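You operate a simulated robot arm through the tools that you are given. There is no shell and no other tool. Be economical: measure what you need, move in short steps, check, and stop when the job is done.

You run a simulated robot arm. Do the job below in one go: nothing can be reset, and whatever is moved stays where it is left.

TASK
Pack the brown wooden tray on the table top. At the end: the beige new potato from the table top stands on top of the cheese pack; the purple pod (marked "BOLD") is on the brown wooden tray; the teal tablet is on the brown wooden tray; the yellow lemon half from the table top is on the brown wooden tray; whatever was shut is shut again. Leave all else as you found it, and nothing knocked over.

The check looks at the end state, three seconds after you hand in, the way a careful person would. Anything else that was tipped, shoved, dropped, spilled or broken makes it a failure.

THE ROBOT
A 7-joint arm with a two-finger parallel gripper, fixed in place. Base frame: the origin is at the foot of the arm, x ahead of it, y to its left, z up; the work surface is at about z = 0. Readings come in mm, degrees, newtons and seconds.
With the tool pointing down near the work surface it reaches from about 240 to 620 mm from the base axis. Its first joint turns from -66.0 to 66.0 degrees. Payload 2.6 kg.
Tool frame: the origin (TCP) lies between the finger pads and is the grasp point; the fingertips stand 30 mm ahead of it; z points along the fingers, y is the line along which they close. The gripper opens to 94 mm. The fingers are 28 mm wide and 10 mm thick; the gripper's body (50 by 96 mm) begins 55 mm behind the TCP.
Orientation is that of the tool frame in the base frame, as a unit quaternion [x, y, z, w]. With the fingers straight down and closing along the base's y, the tool's x points along the base's -x, its y along +y and its z along -z.

THE INTERFACE
- The arm moves only by the tool drive_tool. Its argument "series" is one flat list of numbers, 7 for each row, row after row: the shift along the base's x, y, z in units of 300 mm (1.0 is 300 mm), then the turn, a rotation vector about the base's x, y, z in units of 45 degrees (1.0 is 45 degrees), then the finger opening in mm, from 0 to 94. In form: [dx, dy, dz, ax, ay, az, fingers, dx, dy, dz, ax, ay, az, fingers, ...]. A call has 1 to 20 rows; each row is the pose to reach, as a shift and turn from the pose commanded when the call began. A call with a number of a shift or a turn outside -1 to 1 is refused whole. A row lasts 0.2 s, in which the tool goes at most 50 mm and 8.6 degrees; a call with a longer step from one row to the next is refused whole, and so is a gripper value outside its range. Where a pose cannot be reached the arm comes as near as it can. A force on the tool above 40 N (or 10 N above the force at the start of the call, whichever is more), or a blocked arm, ends the call early, and 0.2 s more pass. Each finger travels about 72 mm/s and halts on what it meets, pressing with about 32 N; the grip force reading is that of the motor and also rises with nothing between the fingers. The clock runs only during rows and for 0.2 s after the last one: add rows that repeat a pose to give the fingers time. The reply holds the time, the measured pose of the TCP, the force on the tool along the base axes, the opening and the grip force, in the units named above and with some noise, and new pictures: "pictures" is both (left out), scene, wrist or none.
- Cameras (640 x 400 px; columns grow to the right, rows downward): "scene" is fixed at [40.8, 453.5, 539.4]; the picture's right is [-0.60, -0.80, 0.00], its down [-0.63, 0.47, -0.62] and it looks along [0.50, -0.37, -0.78] (base axes); focal length 218 px, centre (320, 200). "wrist" rides on the gripper at [-37, 0, -58] in the tool frame; the picture's right is [0.00, -1.00, 0.00], its down [0.97, 0.00, -0.24] and it looks along [0.24, 0.00, 0.97] (tool axes); focal length 218 px, centre (320, 200).
- pixel_to_xyz(camera, pixels): there is no depth. For up to 12 entries [column, row, z] of the newest picture of that camera ("zoom" is the newest enlarged one), the place [x, y] in the base frame at which the ray of that pixel passes the height z, good to about 2 mm. The clock stands still meanwhile.
- close_up(camera, box): a new picture of the part [left, top, right, bottom] of that camera's present view, enlarged. The clock stands still meanwhile.
- finish_job(): hands the job in; it is judged then, once.

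Work in short steps. Measure before you move; look again where a grasp or a placing could have gone wrong, and mend it. You have 80 turns and 120 pictures in all, those below and enlarged ones among them. Open the gripper and draw the arm clear of the work before you hand the job in, unless the task says otherwise; then end with one line.

The tools are called after "Request:" as a command line: name --argument value ..., lists and objects as JSON in quotes. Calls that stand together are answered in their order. drive_tool: Moves the arm, as the interface text tells. Its arguments: {"type":"object","properties":{"series":{"type":"array","items":{"type":"number"}},"pictures":{"type":"string","enum":["both","scene","wrist","none"]}},"required":["series"]} The other tools are called the same way: pixel_to_xyz (camera, pixels) gives the place at which the rays of pixels pass given heights; close_up (camera, box) takes an enlarged picture of a part of a camera's view; finish_job () hands the job in.

At the start:

```text
clock: 0.0
ee_pos: [396.6, 242.3, 296.5]
ee_rot: [0.0, 1.0, 0.0, 0.0]
wrist_force: [0.2, -0.5, -0.3]
gripper_width: 93.7
grip_force: 0.1
```

scene: 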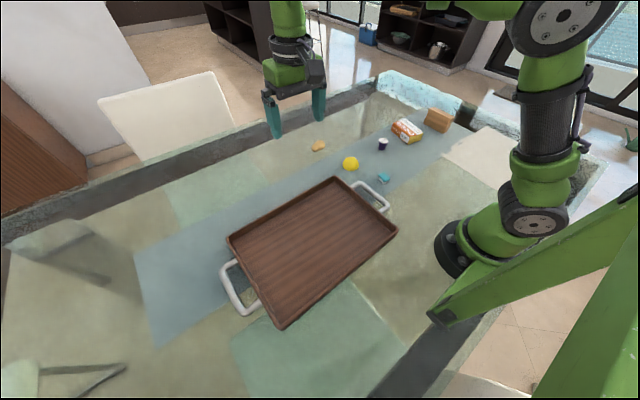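
wrist: 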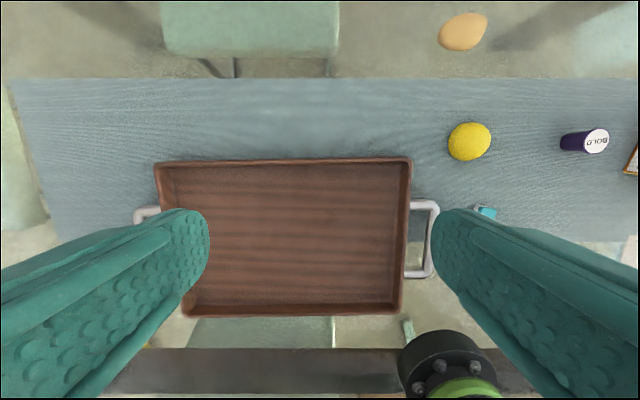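

The scene picture shows the potato at about (318,146), lemon (350,163), pod (383,144), tablet (384,178), and cheese pack (407,130) or cardboard (438,120). I take an enlarged look at that area and measure the wrist pixels.

Request:
close_up --camera "scene" --box '[290, 90, 470, 202]'

Request:
pixel_to_xyz --camera "scene" --pixels '[[318, 150, 0], [350, 168, 0], [383, 150, 0], [384, 181, 0], [407, 138, 0], [438, 128, 0], [283, 327, 0], [397, 230, 20], [340, 178, 20], [228, 238, 20]]'

Request:
pixel_to_xyz --camera "wrist" --pixels '[[463, 31, 20], [469, 141, 20], [565, 141, 0], [596, 141, 50], [486, 212, 10], [155, 162, 20], [411, 160, 20], [402, 314, 20], [183, 316, 20], [436, 240, 20]]'

```text
3.56 times, centred on (380, 146) of scene
```

zoom: 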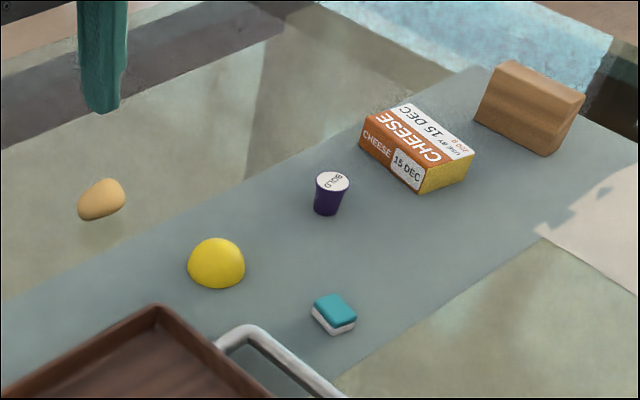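

```text
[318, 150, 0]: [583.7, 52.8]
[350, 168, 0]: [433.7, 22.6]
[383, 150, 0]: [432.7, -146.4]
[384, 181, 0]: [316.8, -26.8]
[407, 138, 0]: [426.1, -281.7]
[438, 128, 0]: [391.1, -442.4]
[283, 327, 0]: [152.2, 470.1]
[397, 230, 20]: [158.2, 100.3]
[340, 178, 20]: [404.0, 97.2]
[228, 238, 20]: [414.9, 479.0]
```

```text
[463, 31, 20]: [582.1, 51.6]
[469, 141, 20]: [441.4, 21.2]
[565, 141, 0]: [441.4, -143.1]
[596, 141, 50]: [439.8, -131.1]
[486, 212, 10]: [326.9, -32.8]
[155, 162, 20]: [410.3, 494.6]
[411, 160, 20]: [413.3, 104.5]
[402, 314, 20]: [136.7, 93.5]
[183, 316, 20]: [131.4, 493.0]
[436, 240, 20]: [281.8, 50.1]
```

The wrist view gives potato ≈(582,52), lemon ≈(440,21), pod ≈(440,-138), tablet ≈(325,-32), cheese ≈(426,-282). I move at height over the pod for a better top view.

Request:
drive_tool --series '[0, -0.16, 0, 0, 0, 0, 94, 0, -0.32, 0, 0, 0, 0, 94, 0, -0.48, 0, 0, 0, 0, 94, 0, -0.64, 0, 0, 0, 0, 94, 0, -0.8, 0, 0, 0, 0, 94, 0, -0.96, 0, 0, 0, 0, 94, 0, -0.96, 0, 0, 0, 0, 94]' --pictures "wrist"

```text
clock: 1.6
ee_pos: [395.3, -44.5, 297.1]
ee_rot: [0.0, 1.0, 0.0, 0.0]
wrist_force: [0.3, -1.0, -0.4]
gripper_width: 94.3
grip_force: 0.1
```

wrist: 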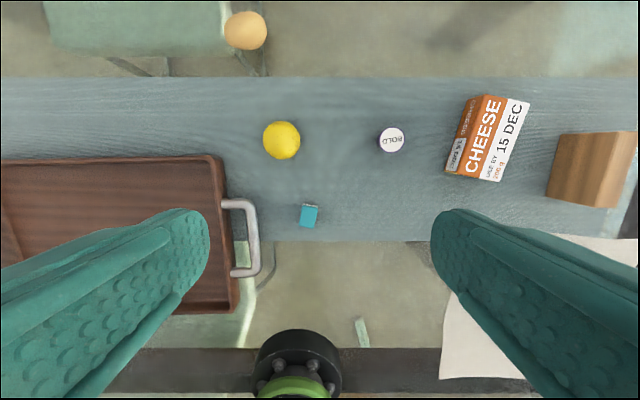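

A good top view; I enlarge it and measure the centres.

Request:
close_up --camera "wrist" --box '[210, 0, 530, 240]'

Request:
pixel_to_xyz --camera "wrist" --pixels '[[246, 31, 20], [282, 140, 15], [392, 139, 40], [309, 215, 10], [485, 95, 40], [530, 101, 40], [498, 182, 40], [455, 172, 40], [392, 152, 0], [263, 140, 5], [300, 140, 5]]'

```text
1.67 times, centred on (370, 120) of wrist
```

zoom: 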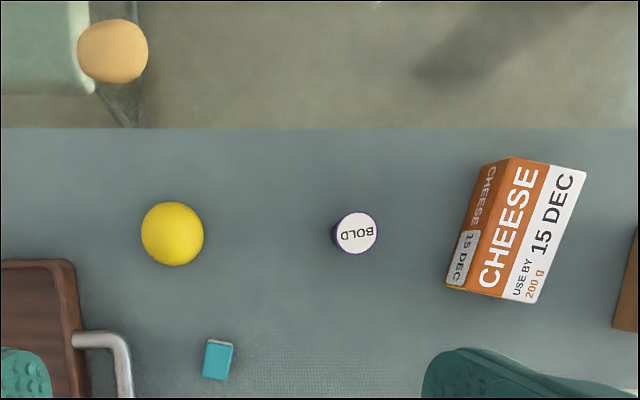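

```text
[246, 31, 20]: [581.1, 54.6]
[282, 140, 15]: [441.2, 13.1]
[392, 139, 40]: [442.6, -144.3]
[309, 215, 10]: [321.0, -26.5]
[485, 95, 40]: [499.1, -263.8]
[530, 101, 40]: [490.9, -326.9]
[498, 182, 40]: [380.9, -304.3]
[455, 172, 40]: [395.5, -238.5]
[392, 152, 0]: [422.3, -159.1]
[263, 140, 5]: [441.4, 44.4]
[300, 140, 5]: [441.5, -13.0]
```

I cross-check heights using scene zoom points of the pod and cheese pack.

Request:
close_up --camera "scene" --box '[360, 100, 440, 150]'

Request:
pixel_to_xyz --camera "scene" --pixels '[[383.4, 140.7, 30], [383.4, 140.7, 40], [383.4, 140.7, 50], [423.3, 134, 30], [423.3, 134, 50], [404.4, 97.5, 30], [391.5, 122, 30]]'

Request:
pixel_to_xyz --camera "wrist" --pixels '[[392, 139, 30], [392, 139, 50], [465, 92, 0], [443, 170, 0], [465, 92, 30], [470, 95, 50]]'

```text
8.00 times, centred on (400, 125) of scene
```

zoom: 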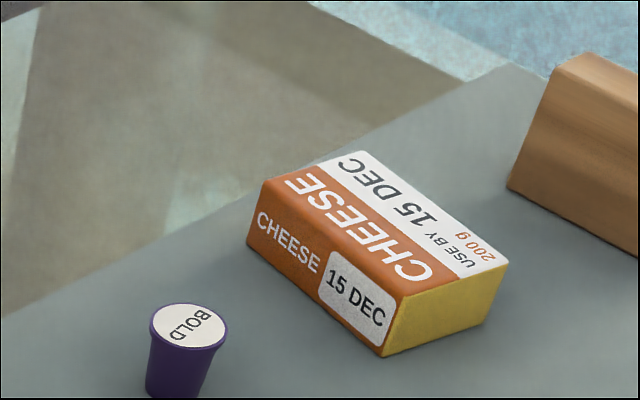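

```text
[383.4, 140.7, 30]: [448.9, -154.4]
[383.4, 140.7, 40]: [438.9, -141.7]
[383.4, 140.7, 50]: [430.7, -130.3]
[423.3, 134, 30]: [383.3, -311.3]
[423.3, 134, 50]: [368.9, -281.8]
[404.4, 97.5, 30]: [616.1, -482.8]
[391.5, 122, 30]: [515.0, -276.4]
```

```text
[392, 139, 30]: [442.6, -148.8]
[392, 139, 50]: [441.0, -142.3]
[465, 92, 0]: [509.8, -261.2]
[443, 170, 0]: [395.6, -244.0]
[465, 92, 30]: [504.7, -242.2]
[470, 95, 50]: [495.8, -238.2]
```

I check the cheese height with its near corner.

Request:
pixel_to_xyz --camera "zoom" --pixels '[[385, 355, 0], [403, 297, 30], [403, 297, 40], [507, 262, 30], [507, 262, 40], [265, 180, 30], [265, 180, 40], [360, 153, 40], [360, 153, 30]]'

Request:
pixel_to_xyz --camera "wrist" --pixels '[[460, 174, 30], [460, 174, 40], [498, 182, 30], [498, 182, 40], [485, 95, 30], [530, 101, 30]]'

```text
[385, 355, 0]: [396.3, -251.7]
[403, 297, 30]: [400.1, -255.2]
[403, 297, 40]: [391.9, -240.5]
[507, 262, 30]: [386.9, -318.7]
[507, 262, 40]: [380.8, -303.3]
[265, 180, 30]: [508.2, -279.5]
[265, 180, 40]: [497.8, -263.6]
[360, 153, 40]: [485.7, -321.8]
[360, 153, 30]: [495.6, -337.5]
```

```text
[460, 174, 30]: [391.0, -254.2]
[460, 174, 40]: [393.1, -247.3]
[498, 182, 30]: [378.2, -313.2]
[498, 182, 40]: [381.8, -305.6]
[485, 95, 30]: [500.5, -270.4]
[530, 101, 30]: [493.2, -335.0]
```

Cheese top is at z≈39, centred ≈(440,-282). I go above the lemon at (441,14) and down to z≈140 to check.

Request:
drive_tool --series '[0.075, 0.1, 0, 0, 0, 0, 94, 0.15, 0.197, 0, 0, 0, 0, 94, 0.15, 0.197, -0.15, 0, 0, 0, 94, 0.15, 0.197, -0.3, 0, 0, 0, 94, 0.15, 0.197, -0.45, 0, 0, 0, 94, 0.15, 0.197, -0.52, 0, 0, 0, 94, 0.15, 0.197, -0.52, 0, 0, 0, 94]' --pictures "wrist"

```text
clock: 3.2
ee_pos: [443.0, 13.3, 139.6]
ee_rot: [0.0, 1.0, 0.0, 0.0]
wrist_force: [0.1, 0.8, -0.1]
gripper_width: 94.1
grip_force: 0.0
```

wrist: 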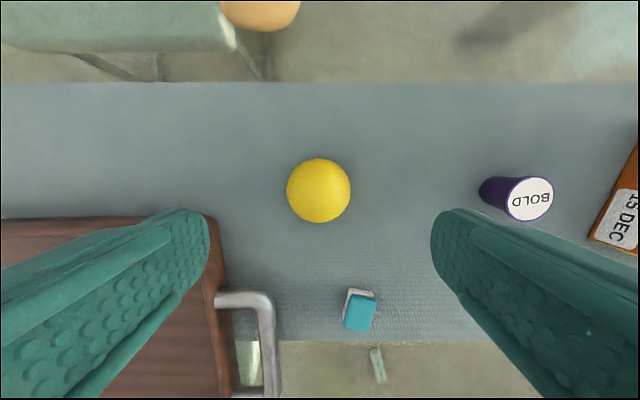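

Lemon is centred at (319,190), right under the tool. I descend to z≈34 and close.

Request:
drive_tool --series '[0, 0, -0.15, 0, 0, 0, 94, 0, 0, -0.28, 0, 0, 0, 94, 0, 0, -0.352, 0, 0, 0, 94, 0, 0, -0.352, 0, 0, 0, 94, 0, 0, -0.352, 0, 0, 0, 60, 0, 0, -0.352, 0, 0, 0, 30, 0, 0, -0.352, 0, 0, 0, 30, 0, 0, -0.352, 0, 0, 0, 30]' --pictures "wrist"

```text
clock: 5.0
ee_pos: [442.3, 13.6, 35.0]
ee_rot: [0.0, 1.0, 0.0, 0.0]
wrist_force: [-0.1, 0.6, -0.2]
gripper_width: 55.3
grip_force: 31.5
```

wrist: 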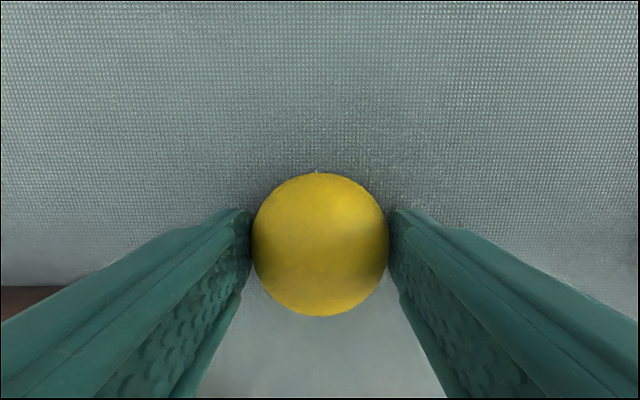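

Grip holds at 55.3 mm. I lift and carry it over the tray to ≈(350,180), z≈125.

Request:
drive_tool --series '[0, 0, 0.05, 0, 0, 0, 30, 0, 0, 0.15, 0, 0, 0, 30, 0, 0, 0.3, 0, 0, 0, 30, -0.062, 0.11, 0.3, 0, 0, 0, 30, -0.124, 0.22, 0.3, 0, 0, 0, 30, -0.186, 0.33, 0.3, 0, 0, 0, 30, -0.248, 0.44, 0.3, 0, 0, 0, 30, -0.307, 0.555, 0.3, 0, 0, 0, 30, -0.307, 0.555, 0.3, 0, 0, 0, 30]'

Request:
close_up --camera "scene" --box '[210, 100, 430, 340]'

```text
clock: 7.0
ee_pos: [349.6, 179.1, 126.4]
ee_rot: [0.0, 1.0, 0.0, 0.0]
wrist_force: [0.3, 0.4, -0.7]
gripper_width: 55.0
grip_force: 32.2
```

scene: 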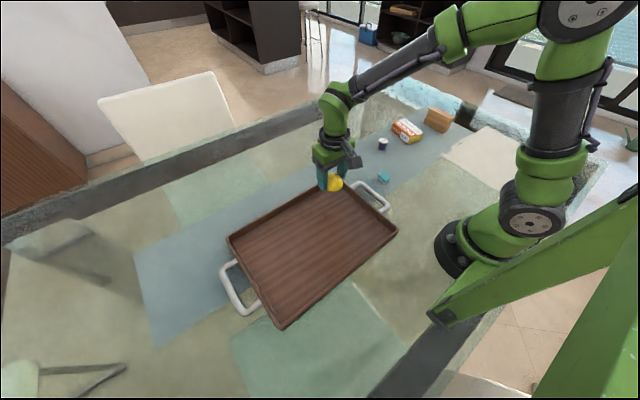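
wrist: 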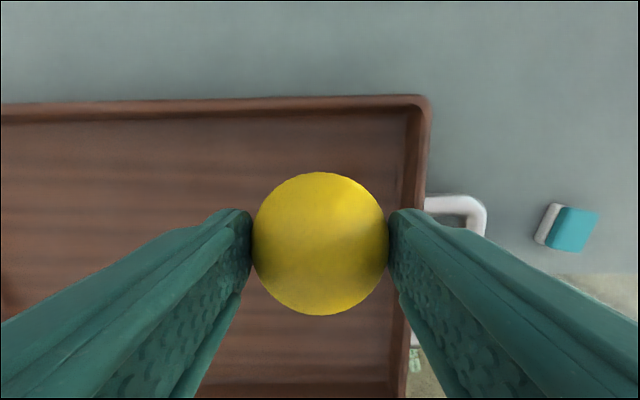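

```text
1.67 times, centred on (320, 220) of scene
```

zoom: 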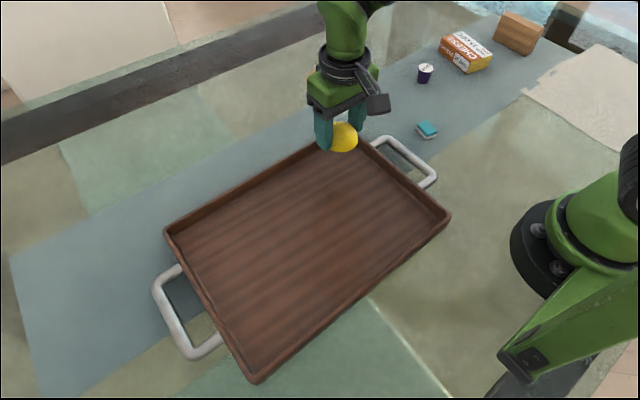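

The tray floor height is unknown, so I lower to z≈52 and then in small steps while watching the force.

Request:
drive_tool --series '[0, 0, -0.12, 0, 0, 0, 30, 0, 0, -0.22, 0, 0, 0, 30, 0, 0, -0.25, 0, 0, 0, 30, 0, 0, -0.25, 0, 0, 0, 30]' --pictures "none"

Request:
drive_tool --series '[0, 0, -0.007, 0, 0, 0, 30, 0, 0, -0.013, 0, 0, 0, 30, 0, 0, -0.013, 0, 0, 0, 30]' --pictures "none"

Request:
drive_tool --series '[0, 0, -0.004, 0, 0, 0, 30, 0, 0, -0.007, 0, 0, 0, 30, 0, 0, -0.007, 0, 0, 0, 30]' --pictures "scene"

```text
clock: 8.0
ee_pos: [349.6, 179.5, 50.1]
ee_rot: [0.0, 1.0, 0.0, 0.0]
wrist_force: [-0.6, -0.4, -1.1]
gripper_width: 54.9
grip_force: 32.4
```

```text
clock: 8.8
ee_pos: [349.6, 179.5, 46.4]
ee_rot: [0.001, 1.0, 0.0, 0.0]
wrist_force: [-0.5, 0.0, -0.8]
gripper_width: 55.1
grip_force: 31.7
```

```text
clock: 9.6
ee_pos: [349.9, 180.0, 43.9]
ee_rot: [0.0, 1.0, 0.0, -0.001]
wrist_force: [0.2, -0.1, -0.5]
gripper_width: 55.0
grip_force: 32.2
```

scene: 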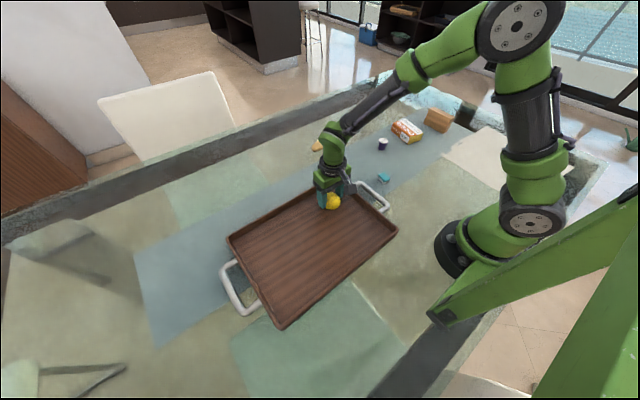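

No contact yet at z≈44; I lower by 2 mm steps.

Request:
drive_tool --series '[0, 0, -0.007, 0, 0, 0, 30, 0, 0, -0.007, 0, 0, 0, 30]' --pictures "none"

Request:
drive_tool --series '[0, 0, -0.005, 0, 0, 0, 30, 0, 0, -0.005, 0, 0, 0, 30]' --pictures "none"

```text
clock: 10.2
ee_pos: [349.9, 180.2, 44.4]
ee_rot: [0.001, 1.0, 0.0, 0.001]
wrist_force: [-5.9, -3.3, 19.5]
gripper_width: 54.9
grip_force: 32.3
```

```text
clock: 10.6
ee_pos: [349.2, 180.7, 44.0]
ee_rot: [0.001, 1.0, 0.001, 0.002]
wrist_force: [-1.6, -1.8, 7.4]
gripper_width: 54.9
grip_force: 32.6
stopped in row 2: the force on the tool passed its limit (the readings are from after the stop); the commanded pose is now the measured one
```

Contact at z≈44 (floor ≈9 mm). I open and lift.

Request:
drive_tool --series '[0, 0, 0, 0, 0, 0, 66, 0, 0, 0, 0, 0, 0, 84, 0, 0, 0, 0, 0, 0, 84, 0, 0, 0.1, 0, 0, 0, 84, 0, 0, 0.25, 0, 0, 0, 84, 0, 0, 0.35, 0, 0, 0, 84, 0, 0, 0.35, 0, 0, 0, 84]'

```text
clock: 12.2
ee_pos: [349.1, 180.7, 147.1]
ee_rot: [0.0, 1.0, 0.001, 0.001]
wrist_force: [-0.7, -0.3, 0.4]
gripper_width: 84.2
grip_force: 0.0
```

scene: 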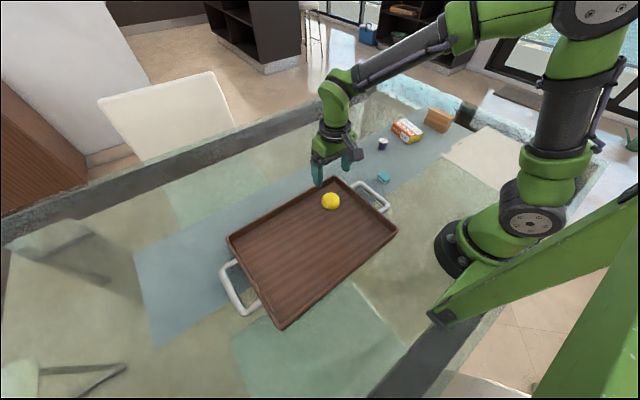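
wrist: 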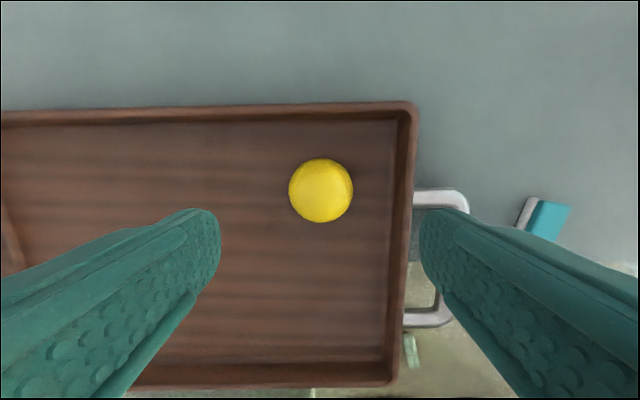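

Lemon sits in the tray. Next the tablet near (322,-27): I move above it to look.

Request:
drive_tool --series '[-0.015, -0.14, 0, 0, 0, 0, 84, -0.03, -0.28, 0, 0, 0, 0, 84, -0.045, -0.42, 0, 0, 0, 0, 84, -0.06, -0.56, 0, 0, 0, 0, 84, -0.09, -0.69, 0, 0, 0, 0, 84, -0.09, -0.69, -0.1, 0, 0, 0, 84, -0.09, -0.69, -0.1, 0, 0, 0, 84]' --pictures "wrist"

Request:
close_up --camera "wrist" --box '[240, 120, 400, 220]'

```text
clock: 13.8
ee_pos: [322.8, -25.9, 117.5]
ee_rot: [0.001, 1.0, 0.0, 0.001]
wrist_force: [0.6, 0.0, -1.1]
gripper_width: 84.1
grip_force: 0.0
```

wrist: 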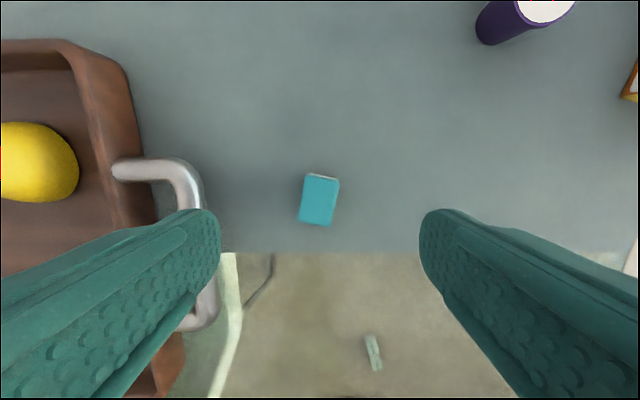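

```text
4.00 times, centred on (320, 170) of wrist
```

zoom: 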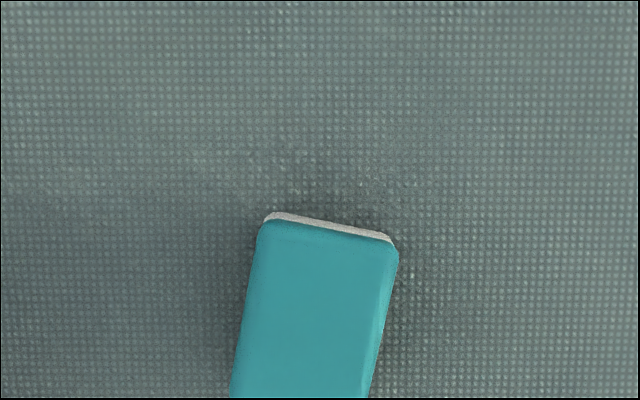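

Tablet centre (319,200), rotated about -10.5° about z, width ~24 mm. I align, descend to z≈33 and close.

Request:
drive_tool --series '[-0.004, 0, 0, 0, 0, -0.12, 60, -0.008, 0, -0.1, 0, 0, -0.233, 60, -0.008, 0, -0.2, 0, 0, -0.233, 60, -0.008, 0, -0.281, 0, 0, -0.233, 60, -0.008, 0, -0.281, 0, 0, -0.233, 60, -0.008, 0, -0.281, 0, 0, -0.233, 35, -0.008, 0, -0.281, 0, 0, -0.233, 10, -0.008, 0, -0.281, 0, 0, -0.233, 10, -0.008, 0, -0.281, 0, 0, -0.233, 10]' --pictures "wrist"

```text
clock: 15.8
ee_pos: [319.7, -27.8, 33.3]
ee_rot: [0.093, 0.996, 0.001, 0.001]
wrist_force: [-0.4, -0.2, -0.5]
gripper_width: 24.8
grip_force: 31.6
```

wrist: 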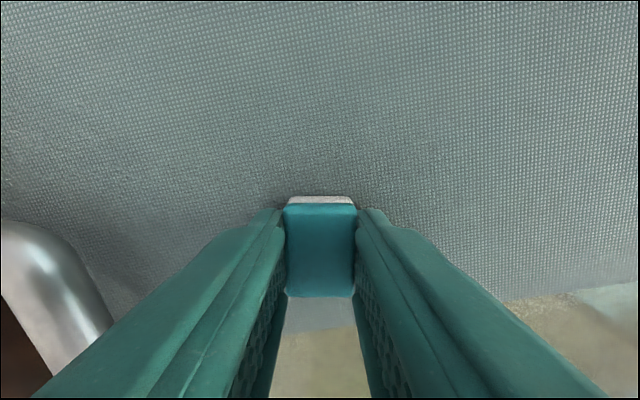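

Tablet is gripped (24.8 mm). I lift and carry to ≈(260,200), turning back.

Request:
drive_tool --series '[0, 0, 0.05, 0, 0, 0, 10, 0, 0, 0.18, 0, 0, 0, 10, 0, 0, 0.33, 0, 0, 0, 10, -0.04, 0.13, 0.33, 0, 0, 0.1, 10, -0.08, 0.26, 0.33, 0, 0, 0.233, 10, -0.12, 0.39, 0.33, 0, 0, 0.233, 10, -0.16, 0.52, 0.33, 0, 0, 0.233, 10, -0.2, 0.65, 0.33, 0, 0, 0.233, 10, -0.2, 0.76, 0.33, 0, 0, 0.233, 10, -0.2, 0.76, 0.2, 0, 0, 0.233, 10, -0.2, 0.76, 0.07, 0, 0, 0.233, 10, -0.2, 0.76, 0.045, 0, 0, 0.233, 10, -0.2, 0.76, 0.045, 0, 0, 0.233, 10]'

```text
clock: 18.6
ee_pos: [260.0, 201.0, 46.6]
ee_rot: [0.001, 1.0, 0.001, 0.001]
wrist_force: [0.6, 1.0, 0.2]
gripper_width: 25.0
grip_force: 31.7
```

scene: 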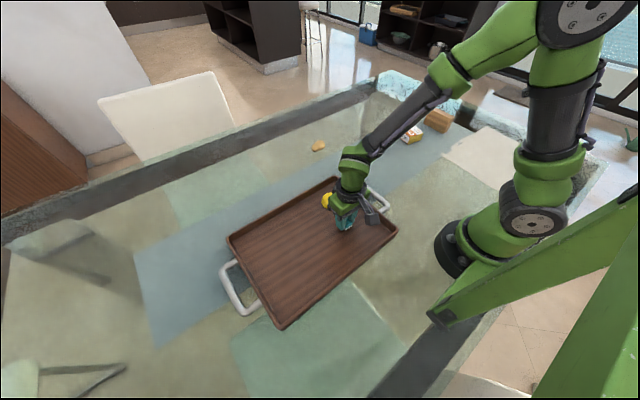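
wrist: 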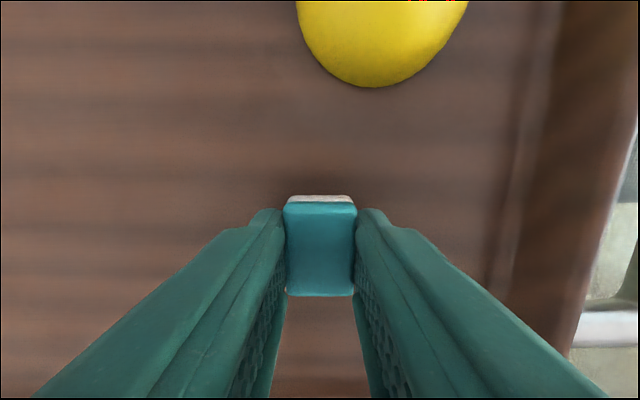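

Expected contact at z≈42–43; I lower 3 mm, open, and lift.

Request:
drive_tool --series '[0, 0, -0.006, 0, 0, 0, 10, 0, 0, -0.01, 0, 0, 0, 10, 0, 0, -0.01, 0, 0, 0, 10]' --pictures "none"

Request:
drive_tool --series '[0, 0, 0, 0, 0, 0, 35, 0, 0, 0, 0, 0, 0, 60, 0, 0, 0, 0, 0, 0, 60, 0, 0, 0.1, 0, 0, 0, 60, 0, 0, 0.25, 0, 0, 0, 60, 0, 0, 0.35, 0, 0, 0, 60, 0, 0, 0.35, 0, 0, 0, 60]' --pictures "wrist"

```text
clock: 19.4
ee_pos: [261.4, 200.3, 44.6]
ee_rot: [0.001, 1.0, 0.002, 0.001]
wrist_force: [0.4, -0.3, -0.2]
gripper_width: 24.7
grip_force: 32.1
```

```text
clock: 21.0
ee_pos: [260.6, 202.5, 150.4]
ee_rot: [0.0, 1.0, 0.001, 0.001]
wrist_force: [0.2, 0.7, -0.6]
gripper_width: 60.0
grip_force: 0.2
```

wrist: 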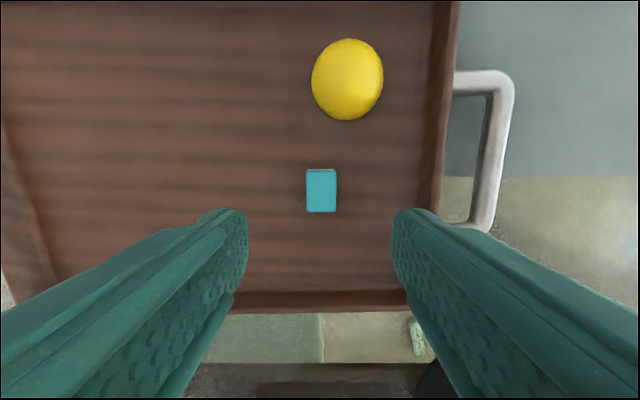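

Tablet placed flat. Now toward the pod at (441,-145), in two legs at height.

Request:
drive_tool --series '[0.067, -0.128, 0, 0, 0, 0, 75, 0.133, -0.257, 0, 0, 0, 0, 75, 0.2, -0.385, 0, 0, 0, 0, 75, 0.267, -0.513, 0, 0, 0, 0, 75, 0.333, -0.642, 0, 0, 0, 0, 75, 0.4, -0.77, 0, 0, 0, 0, 75]' --pictures "none"

Request:
drive_tool --series '[0.067, -0.128, 0, 0, 0, 0, 75, 0.133, -0.257, 0, 0, 0, 0, 75, 0.2, -0.385, 0, 0, 0, 0, 75, 0.2, -0.385, 0, 0, 0, 0, 75]' --pictures "wrist"

```text
clock: 22.4
ee_pos: [380.3, -29.0, 150.0]
ee_rot: [0.0, 1.0, 0.001, -0.001]
wrist_force: [0.0, 0.2, 0.9]
gripper_width: 75.1
grip_force: 0.1
```

```text
clock: 23.4
ee_pos: [440.8, -145.7, 148.4]
ee_rot: [0.0, 1.0, 0.001, 0.0]
wrist_force: [0.0, 1.2, -0.6]
gripper_width: 75.0
grip_force: 0.0
```

wrist: 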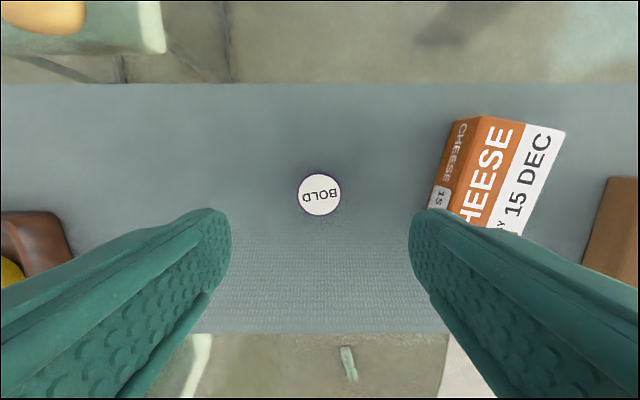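

Pod is centred at (320,195). I descend to z≈40 and close on its rim.

Request:
drive_tool --series '[0, 0, -0.15, 0, 0, 0, 75, 0, 0, -0.3, 0, 0, 0, 75, 0, 0, -0.365, 0, 0, 0, 75, 0, 0, -0.365, 0, 0, 0, 75, 0, 0, -0.365, 0, 0, 0, 50, 0, 0, -0.365, 0, 0, 0, 30, 0, 0, -0.365, 0, 0, 0, 20, 0, 0, -0.365, 0, 0, 0, 20]' --pictures "wrist"

```text
clock: 25.2
ee_pos: [439.5, -145.0, 39.9]
ee_rot: [0.001, 1.0, 0.001, 0.001]
wrist_force: [1.0, 0.4, 0.6]
gripper_width: 32.9
grip_force: 31.9
```

wrist: 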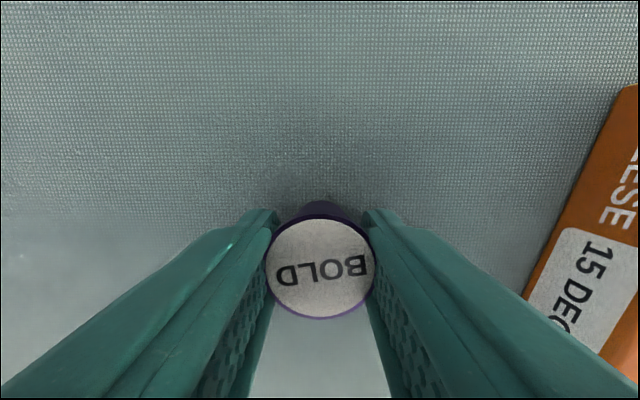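

Pod is gripped (32.9 mm). I lift gently and go toward (300,290) in the tray.

Request:
drive_tool --series '[0, 0, 0.05, 0, 0, 0, 20, 0, 0, 0.15, 0, 0, 0, 20, 0, 0, 0.28, 0, 0, 0, 20, 0, 0, 0.36, 0, 0, 0, 20, -0.046, 0.145, 0.36, 0, 0, 0, 20, -0.092, 0.29, 0.36, 0, 0, 0, 20, -0.138, 0.435, 0.36, 0, 0, 0, 20, -0.184, 0.58, 0.36, 0, 0, 0, 20, -0.233, 0.725, 0.36, 0, 0, 0, 20]' --pictures "wrist"

Request:
drive_tool --series '[-0.046, 0.145, 0, 0, 0, 0, 20, -0.092, 0.29, 0, 0, 0, 0, 20, -0.138, 0.435, 0, 0, 0, 0, 20, -0.184, 0.58, 0, 0, 0, 0, 20, -0.233, 0.725, 0, 0, 0, 0, 20, -0.233, 0.725, -0.13, 0, 0, 0, 20, -0.233, 0.725, -0.26, 0, 0, 0, 20, -0.233, 0.725, -0.315, 0, 0, 0, 20, -0.233, 0.725, -0.315, 0, 0, 0, 20]'

```text
clock: 27.2
ee_pos: [370.9, 71.7, 146.9]
ee_rot: [0.001, 1.0, 0.001, 0.001]
wrist_force: [-0.4, 0.3, -0.8]
gripper_width: 33.0
grip_force: 32.1
```

wrist: 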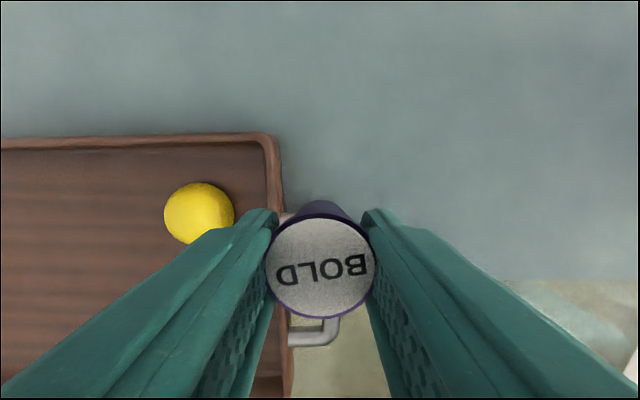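

```text
clock: 29.2
ee_pos: [302.1, 289.6, 52.7]
ee_rot: [0.001, 1.0, 0.0, 0.001]
wrist_force: [-0.1, 1.3, 0.0]
gripper_width: 33.0
grip_force: 31.9
```

scene: 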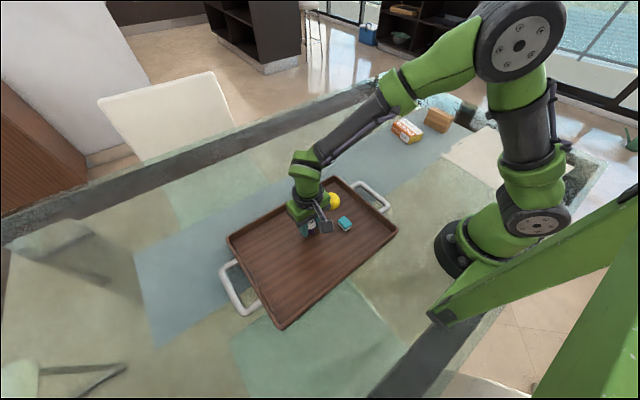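
wrist: 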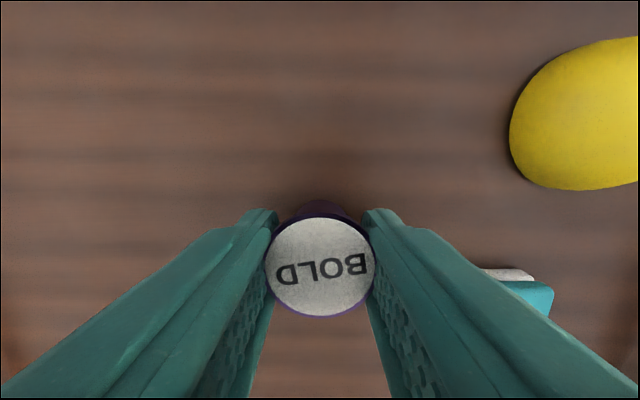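

Contact expected at z≈49; I lower about 2.5 mm and check.

Request:
drive_tool --series '[0, 0, -0.005, 0, 0, 0, 20, 0, 0, -0.009, 0, 0, 0, 20, 0, 0, -0.009, 0, 0, 0, 20]' --pictures "none"

Request:
drive_tool --series '[0, 0, -0.004, 0, 0, 0, 20, 0, 0, -0.004, 0, 0, 0, 20]' --pictures "none"

```text
clock: 30.0
ee_pos: [300.9, 291.3, 50.0]
ee_rot: [0.001, 1.0, 0.001, 0.001]
wrist_force: [0.5, -0.5, -0.3]
gripper_width: 33.1
grip_force: 31.8
```

```text
clock: 30.6
ee_pos: [300.8, 289.5, 49.2]
ee_rot: [0.001, 1.0, 0.001, 0.001]
wrist_force: [0.2, 0.0, 0.1]
gripper_width: 32.9
grip_force: 32.1
```

Still no force at about z≈49; one more millimetre, then check.

Request:
drive_tool --series '[0, 0, -0.003, 0, 0, 0, 20, 0, 0, -0.003, 0, 0, 0, 20]' --pictures "none"

```text
clock: 31.2
ee_pos: [301.3, 290.5, 48.0]
ee_rot: [0.001, 1.0, 0.001, 0.001]
wrist_force: [-0.3, -0.2, -0.1]
gripper_width: 33.3
grip_force: 32.0
```

Request:
drive_tool --series '[0, 0, -0.003, 0, 0, 0, 20, 0, 0, -0.003, 0, 0, 0, 20]' --pictures "none"

```text
clock: 31.8
ee_pos: [301.8, 288.9, 47.6]
ee_rot: [0.001, 1.0, 0.002, 0.0]
wrist_force: [0.3, -0.4, 2.0]
gripper_width: 33.0
grip_force: 32.4
```

The force has begun to rise (2 N): contact. I open slowly and lift.

Request:
drive_tool --series '[0, 0, 0, 0, 0, 0, 38, 0, 0, 0, 0, 0, 0, 48, 0, 0, 0, 0, 0, 0, 64, 0, 0, 0, 0, 0, 0, 64, 0, 0, 0.1, 0, 0, 0, 64, 0, 0, 0.25, 0, 0, 0, 64, 0, 0, 0.35, 0, 0, 0, 64, 0, 0, 0.35, 0, 0, 0, 64]'

```text
clock: 33.6
ee_pos: [300.8, 290.2, 152.5]
ee_rot: [0.001, 1.0, 0.0, 0.0]
wrist_force: [0.2, 0.1, 0.1]
gripper_width: 63.8
grip_force: 0.0
```

scene: 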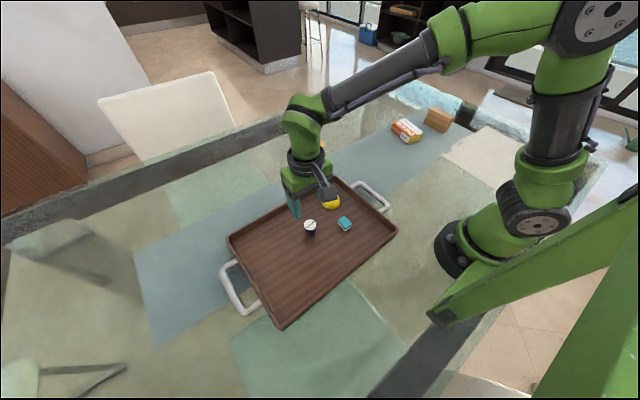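
wrist: 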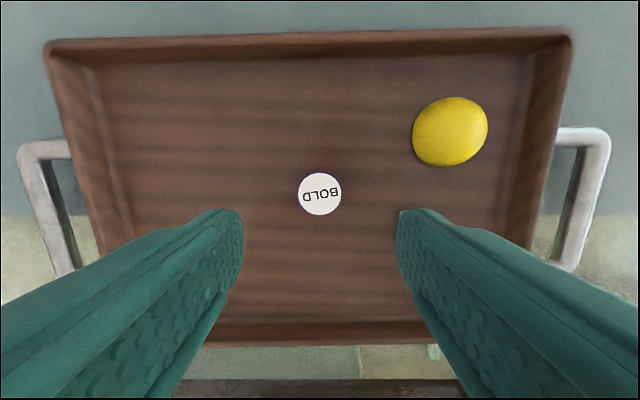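

Pod stands upright. Now to the potato near (580,54) for a look from above.

Request:
drive_tool --series '[0.115, -0.098, 0, 0, 0, 0, 90, 0.23, -0.196, 0, 0, 0, 0, 90, 0.345, -0.294, 0, 0, 0, 0, 90, 0.46, -0.392, 0, 0, 0, 0, 90, 0.575, -0.49, 0, 0, 0, 0, 90, 0.69, -0.588, 0, 0, 0, 0, 90, 0.805, -0.686, 0, 0, 0, 0, 90, 0.93, -0.787, 0, 0, 0, 0, 90, 0.93, -0.787, 0, 0, 0, 0, 90]' --pictures "wrist"

Request:
close_up --camera "wrist" --box '[240, 120, 400, 240]'

Request:
close_up --camera "scene" --box '[300, 130, 340, 155]'

```text
clock: 35.6
ee_pos: [580.0, 55.0, 152.3]
ee_rot: [0.001, 1.0, -0.001, 0.001]
wrist_force: [-0.3, -0.2, 0.1]
gripper_width: 89.8
grip_force: 0.1
```

wrist: 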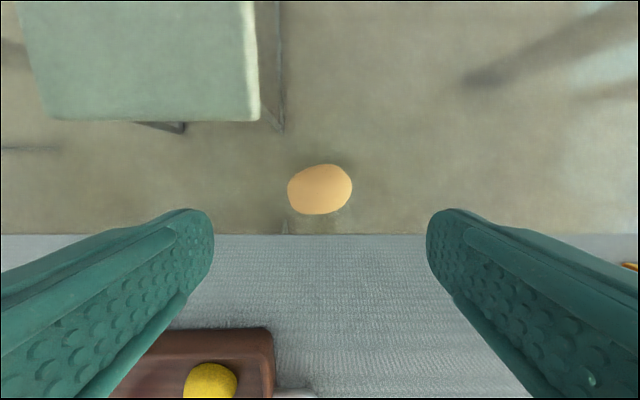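

```text
3.33 times, centred on (320, 180) of wrist
```

zoom: 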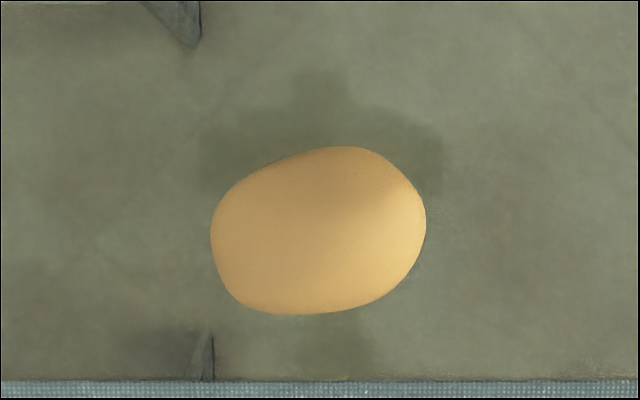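

```text
16.00 times, centred on (320, 142) of scene
```

zoom: 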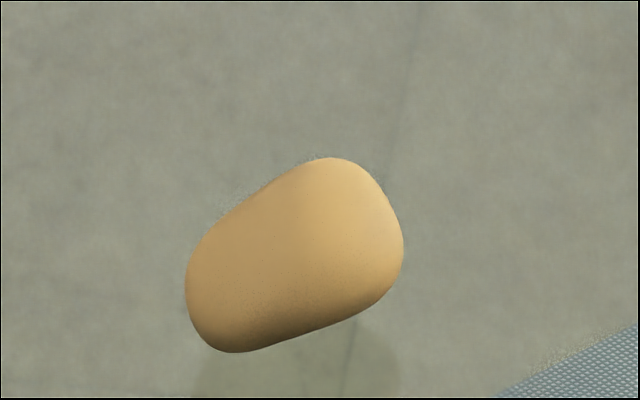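

Potato centred at (320,190), long axis ≈20° off y, about 54×42 mm. I turn the tool -70° about z to grip across its short axis, staying high.

Request:
drive_tool --series '[0, 0, 0, 0, 0, -0.18, 90, 0, 0, 0, 0, 0, -0.36, 90, 0, 0, 0, 0, 0, -0.54, 90, 0, 0, 0, 0, 0, -0.72, 90, 0, 0, 0, 0, 0, -0.9, 90]' --pictures "none"

Request:
drive_tool --series '[0, 0, -0.05, 0, 0, -0.18, 90, 0, 0, -0.1, 0, 0, -0.36, 90, 0, 0, -0.15, 0, 0, -0.54, 90, 0, 0, -0.15, 0, 0, -0.656, 90, 0, 0, -0.15, 0, 0, -0.656, 90]' --pictures "wrist"

```text
clock: 36.8
ee_pos: [580.1, 54.7, 152.2]
ee_rot: [0.348, 0.937, 0.001, 0.001]
wrist_force: [0.5, -0.7, 0.4]
gripper_width: 90.1
grip_force: 0.0
```

```text
clock: 38.0
ee_pos: [578.9, 53.9, 106.4]
ee_rot: [0.575, 0.818, -0.001, 0.0]
wrist_force: [0.0, -1.0, 0.6]
gripper_width: 90.0
grip_force: 0.1
```

wrist: 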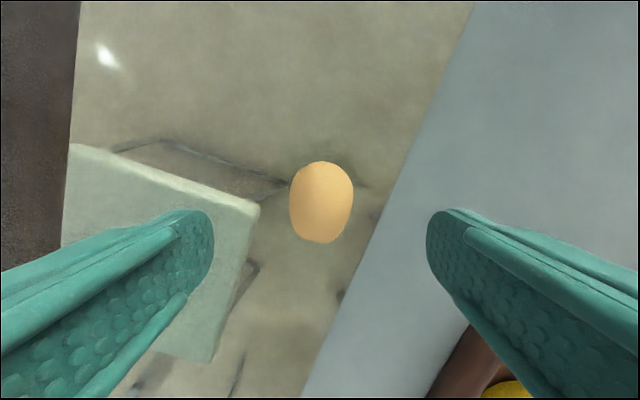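

Aligned: potato upright in view at (321,202). I descend to z≈36 and close.

Request:
drive_tool --series '[0, 0, -0.12, 0, 0, 0, 90, 0, 0, -0.2, 0, 0, 0, 90, 0, 0, -0.233, 0, 0, 0, 90, 0, 0, -0.233, 0, 0, 0, 70, 0, 0, -0.233, 0, 0, 0, 50, 0, 0, -0.233, 0, 0, 0, 30, 0, 0, -0.233, 0, 0, 0, 25, 0, 0, -0.233, 0, 0, 0, 25]' --pictures "wrist"

```text
clock: 39.8
ee_pos: [578.3, 53.1, 37.5]
ee_rot: [0.574, 0.819, 0.0, 0.0]
wrist_force: [0.4, 0.8, -0.8]
gripper_width: 41.1
grip_force: 32.3
```

wrist: 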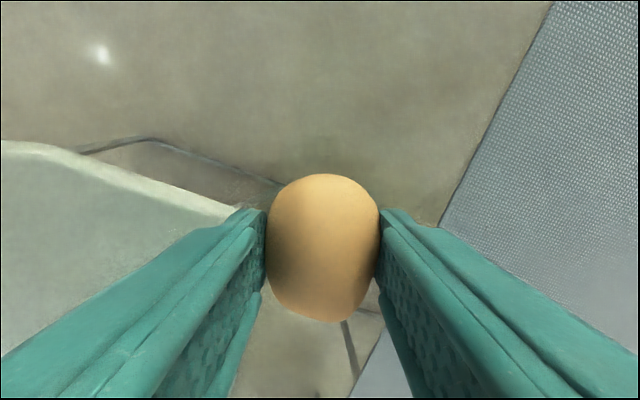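

Potato gripped (41 mm). I lift to z≈150 and carry it over the cheese in two legs.

Request:
drive_tool --series '[0, 0, 0.05, 0, 0, 0, 25, 0, 0, 0.18, 0, 0, 0, 25, 0, 0, 0.3, 0, 0, 0, 25, 0, 0, 0.38, 0, 0, 0, 25, -0.057, -0.14, 0.38, 0, 0, 0, 25, -0.115, -0.28, 0.38, 0, 0, 0, 25, -0.172, -0.42, 0.38, 0, 0, 0, 25, -0.23, -0.56, 0.38, 0, 0, 0, 25]' --pictures "none"

Request:
drive_tool --series '[-0.057, -0.14, 0, 0, 0, 0, 25, -0.115, -0.28, 0, 0, 0, 0, 25, -0.172, -0.42, 0, 0, 0, 0, 25, -0.23, -0.557, 0, 0, 0, 0, 25, -0.23, -0.557, 0, 0, 0, 0, 25]'

```text
clock: 41.6
ee_pos: [510.0, -113.2, 151.5]
ee_rot: [0.574, 0.819, 0.001, 0.0]
wrist_force: [-0.3, 0.4, -1.0]
gripper_width: 41.6
grip_force: 32.0
```

```text
clock: 42.8
ee_pos: [442.3, -282.4, 150.4]
ee_rot: [0.575, 0.818, 0.0, 0.001]
wrist_force: [0.5, 0.0, -1.1]
gripper_width: 41.3
grip_force: 31.7
```

scene: 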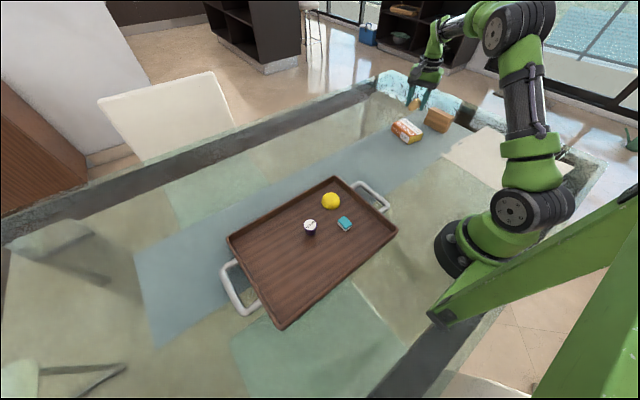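
wrist: 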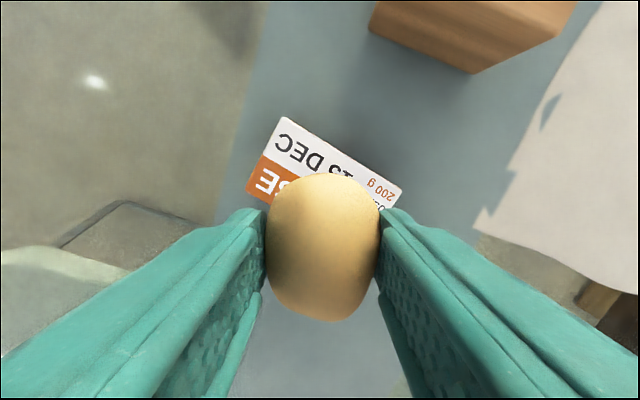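

I verify cheese corners from this view, (284,117) and (402,190).

Request:
pixel_to_xyz --camera "wrist" --pixels '[[284, 117, 39], [402, 190, 39], [246, 192, 39]]'

```text
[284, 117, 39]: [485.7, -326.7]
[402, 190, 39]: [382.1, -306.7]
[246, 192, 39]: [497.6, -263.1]
```

Cheese centre ≈(440,-285); I shift slightly and lower to z≈81 (contact expected ≈76).

Request:
drive_tool --series '[-0.004, -0.008, -0.1, 0, 0, 0, 25, -0.004, -0.008, -0.2, 0, 0, 0, 25, -0.004, -0.008, -0.23, 0, 0, 0, 25, -0.004, -0.008, -0.23, 0, 0, 0, 25]' --pictures "scene"

Request:
close_up --camera "scene" --box '[370, 90, 450, 150]'

Request:
drive_tool --series '[0, 0, -0.005, 0, 0, 0, 25, 0, 0, -0.008, 0, 0, 0, 25, 0, 0, -0.008, 0, 0, 0, 25]' --pictures "none"

```text
clock: 43.8
ee_pos: [440.1, -284.9, 82.7]
ee_rot: [0.574, 0.819, -0.001, 0.0]
wrist_force: [-0.3, 0.8, -1.0]
gripper_width: 41.6
grip_force: 32.2
```

scene: 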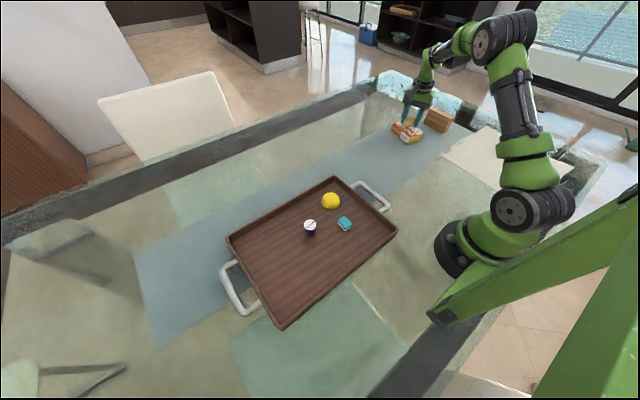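

```text
6.67 times, centred on (410, 120) of scene
```

zoom: 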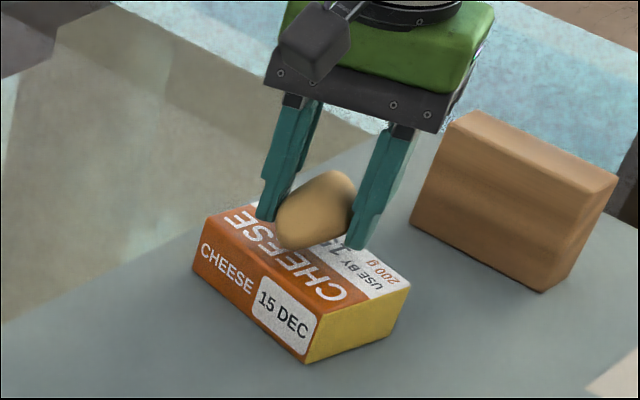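

```text
clock: 44.6
ee_pos: [441.6, -283.1, 80.4]
ee_rot: [0.574, 0.819, 0.0, 0.001]
wrist_force: [0.2, -0.1, -1.0]
gripper_width: 41.5
grip_force: 32.1
```

Well centred and no contact at z≈80; I continue down in ~1.2 mm steps.

Request:
drive_tool --series '[0, 0, -0.004, 0, 0, 0, 25, 0, 0, -0.004, 0, 0, 0, 25]' --pictures "none"

Request:
drive_tool --series '[0, 0, -0.004, 0, 0, 0, 25, 0, 0, -0.004, 0, 0, 0, 25]' --pictures "none"

```text
clock: 45.2
ee_pos: [440.5, -284.2, 78.9]
ee_rot: [0.574, 0.819, 0.0, 0.0]
wrist_force: [0.6, -0.2, -0.4]
gripper_width: 41.3
grip_force: 32.2
```

```text
clock: 45.8
ee_pos: [439.8, -283.4, 78.5]
ee_rot: [0.574, 0.819, 0.0, 0.002]
wrist_force: [-0.3, -0.3, -0.8]
gripper_width: 41.2
grip_force: 32.1
```

Request:
drive_tool --series '[0, 0, -0.004, 0, 0, 0, 25, 0, 0, -0.004, 0, 0, 0, 25]' --pictures "none"

```text
clock: 46.4
ee_pos: [442.8, -284.1, 78.5]
ee_rot: [0.575, 0.818, 0.001, 0.003]
wrist_force: [-3.4, 3.1, 14.4]
gripper_width: 41.3
grip_force: 32.1
```

Contact (14 N). I relieve 0.6 mm, then open slowly and look.

Request:
drive_tool --series '[0, 0, 0.003, 0, 0, 0, 25, 0, 0, 0.003, 0, 0, 0, 25]' --pictures "none"

Request:
drive_tool --series '[0, 0, 0, 0, 0, 0, 42, 0, 0, 0, 0, 0, 0, 44, 0, 0, 0, 0, 0, 0, 47, 0, 0, 0, 0, 0, 0, 50, 0, 0, 0, 0, 0, 0, 54, 0, 0, 0, 0, 0, 0, 54]' --pictures "wrist"

Request:
close_up --camera "scene" --box '[370, 90, 450, 150]'

```text
clock: 47.0
ee_pos: [441.4, -283.5, 77.6]
ee_rot: [0.575, 0.818, 0.0, 0.002]
wrist_force: [1.4, -1.0, 10.5]
gripper_width: 41.3
grip_force: 31.9
```

```text
clock: 48.4
ee_pos: [440.6, -283.6, 76.5]
ee_rot: [0.574, 0.819, 0.0, 0.001]
wrist_force: [0.0, 0.2, 0.8]
gripper_width: 53.8
grip_force: 0.1
```

wrist: 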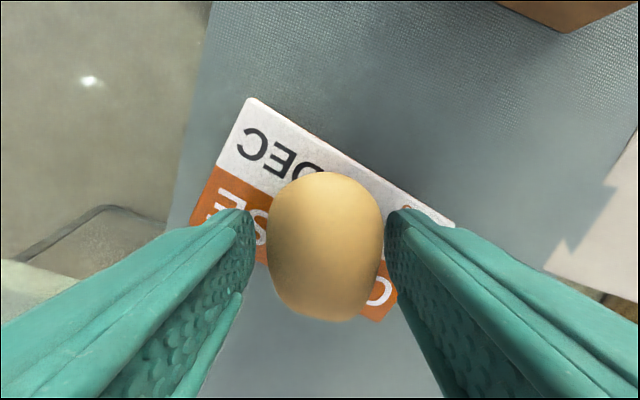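

```text
6.67 times, centred on (410, 120) of scene
```

zoom: 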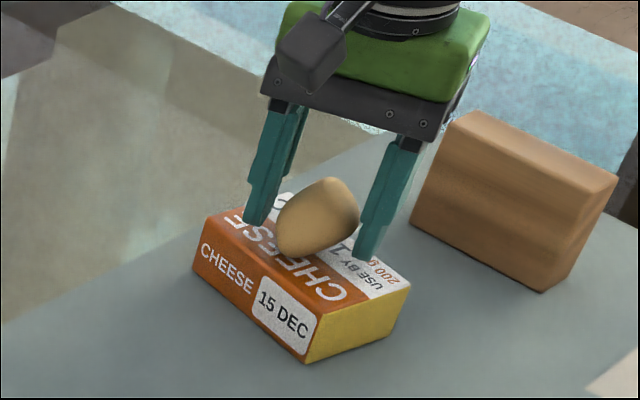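

The potato rests steady on the pack. I open a little more and lift straight up.

Request:
drive_tool --series '[0, 0, 0, 0, 0, 0, 64, 0, 0, 0, 0, 0, 0, 70, 0, 0, 0.05, 0, 0, 0, 70, 0, 0, 0.15, 0, 0, 0, 70, 0, 0, 0.3, 0, 0, 0, 70, 0, 0, 0.45, 0, 0, 0, 70, -0.1, 0.12, 0.5, 0, 0, 0, 70, -0.1, 0.27, 0.5, 0, 0, 0, 70, -0.1, 0.42, 0.5, 0, 0, 0, 70, -0.1, 0.42, 0.5, 0, 0, 0, 70, -0.1, 0.42, 0.5, 0, 0, 0, 70]' --pictures "scene"

Request:
close_up --camera "scene" --box '[290, 90, 450, 240]'

```text
clock: 50.8
ee_pos: [409.4, -156.9, 227.6]
ee_rot: [0.574, 0.819, 0.0, 0.001]
wrist_force: [0.1, -0.1, 1.0]
gripper_width: 70.0
grip_force: 0.1
```

scene: 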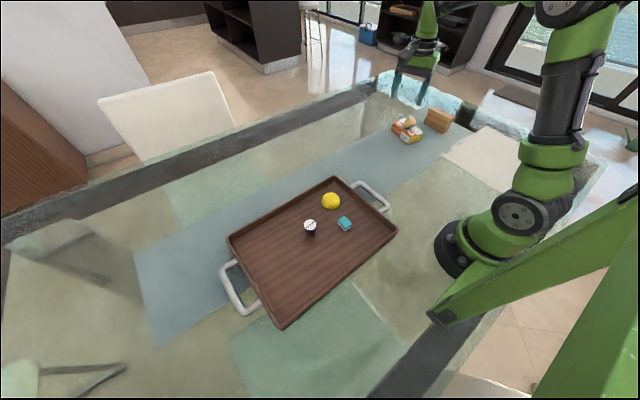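

```text
2.67 times, centred on (370, 165) of scene
```

zoom: 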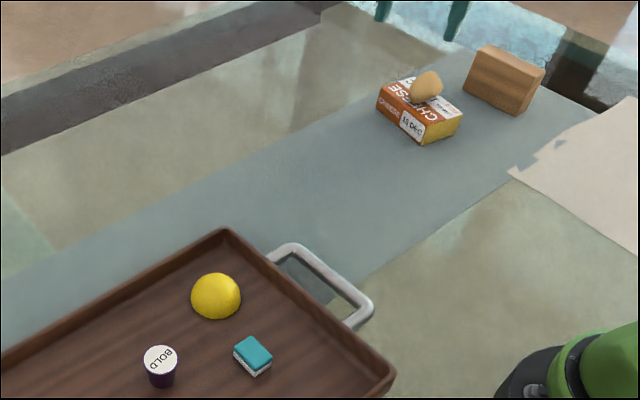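

Everything is in place: potato steady on the cheese, pod, tablet and lemon on the tray, arm clear and gripper open. I hand in.

Request:
finish_job

```text
The job is handed in.
```

The job is handed in: the potato stands on the cheese pack, and the pod, tablet and lemon half are on the tray. I saw nothing tipped or moved in the last pictures, and nothing had been shut that needed closing.
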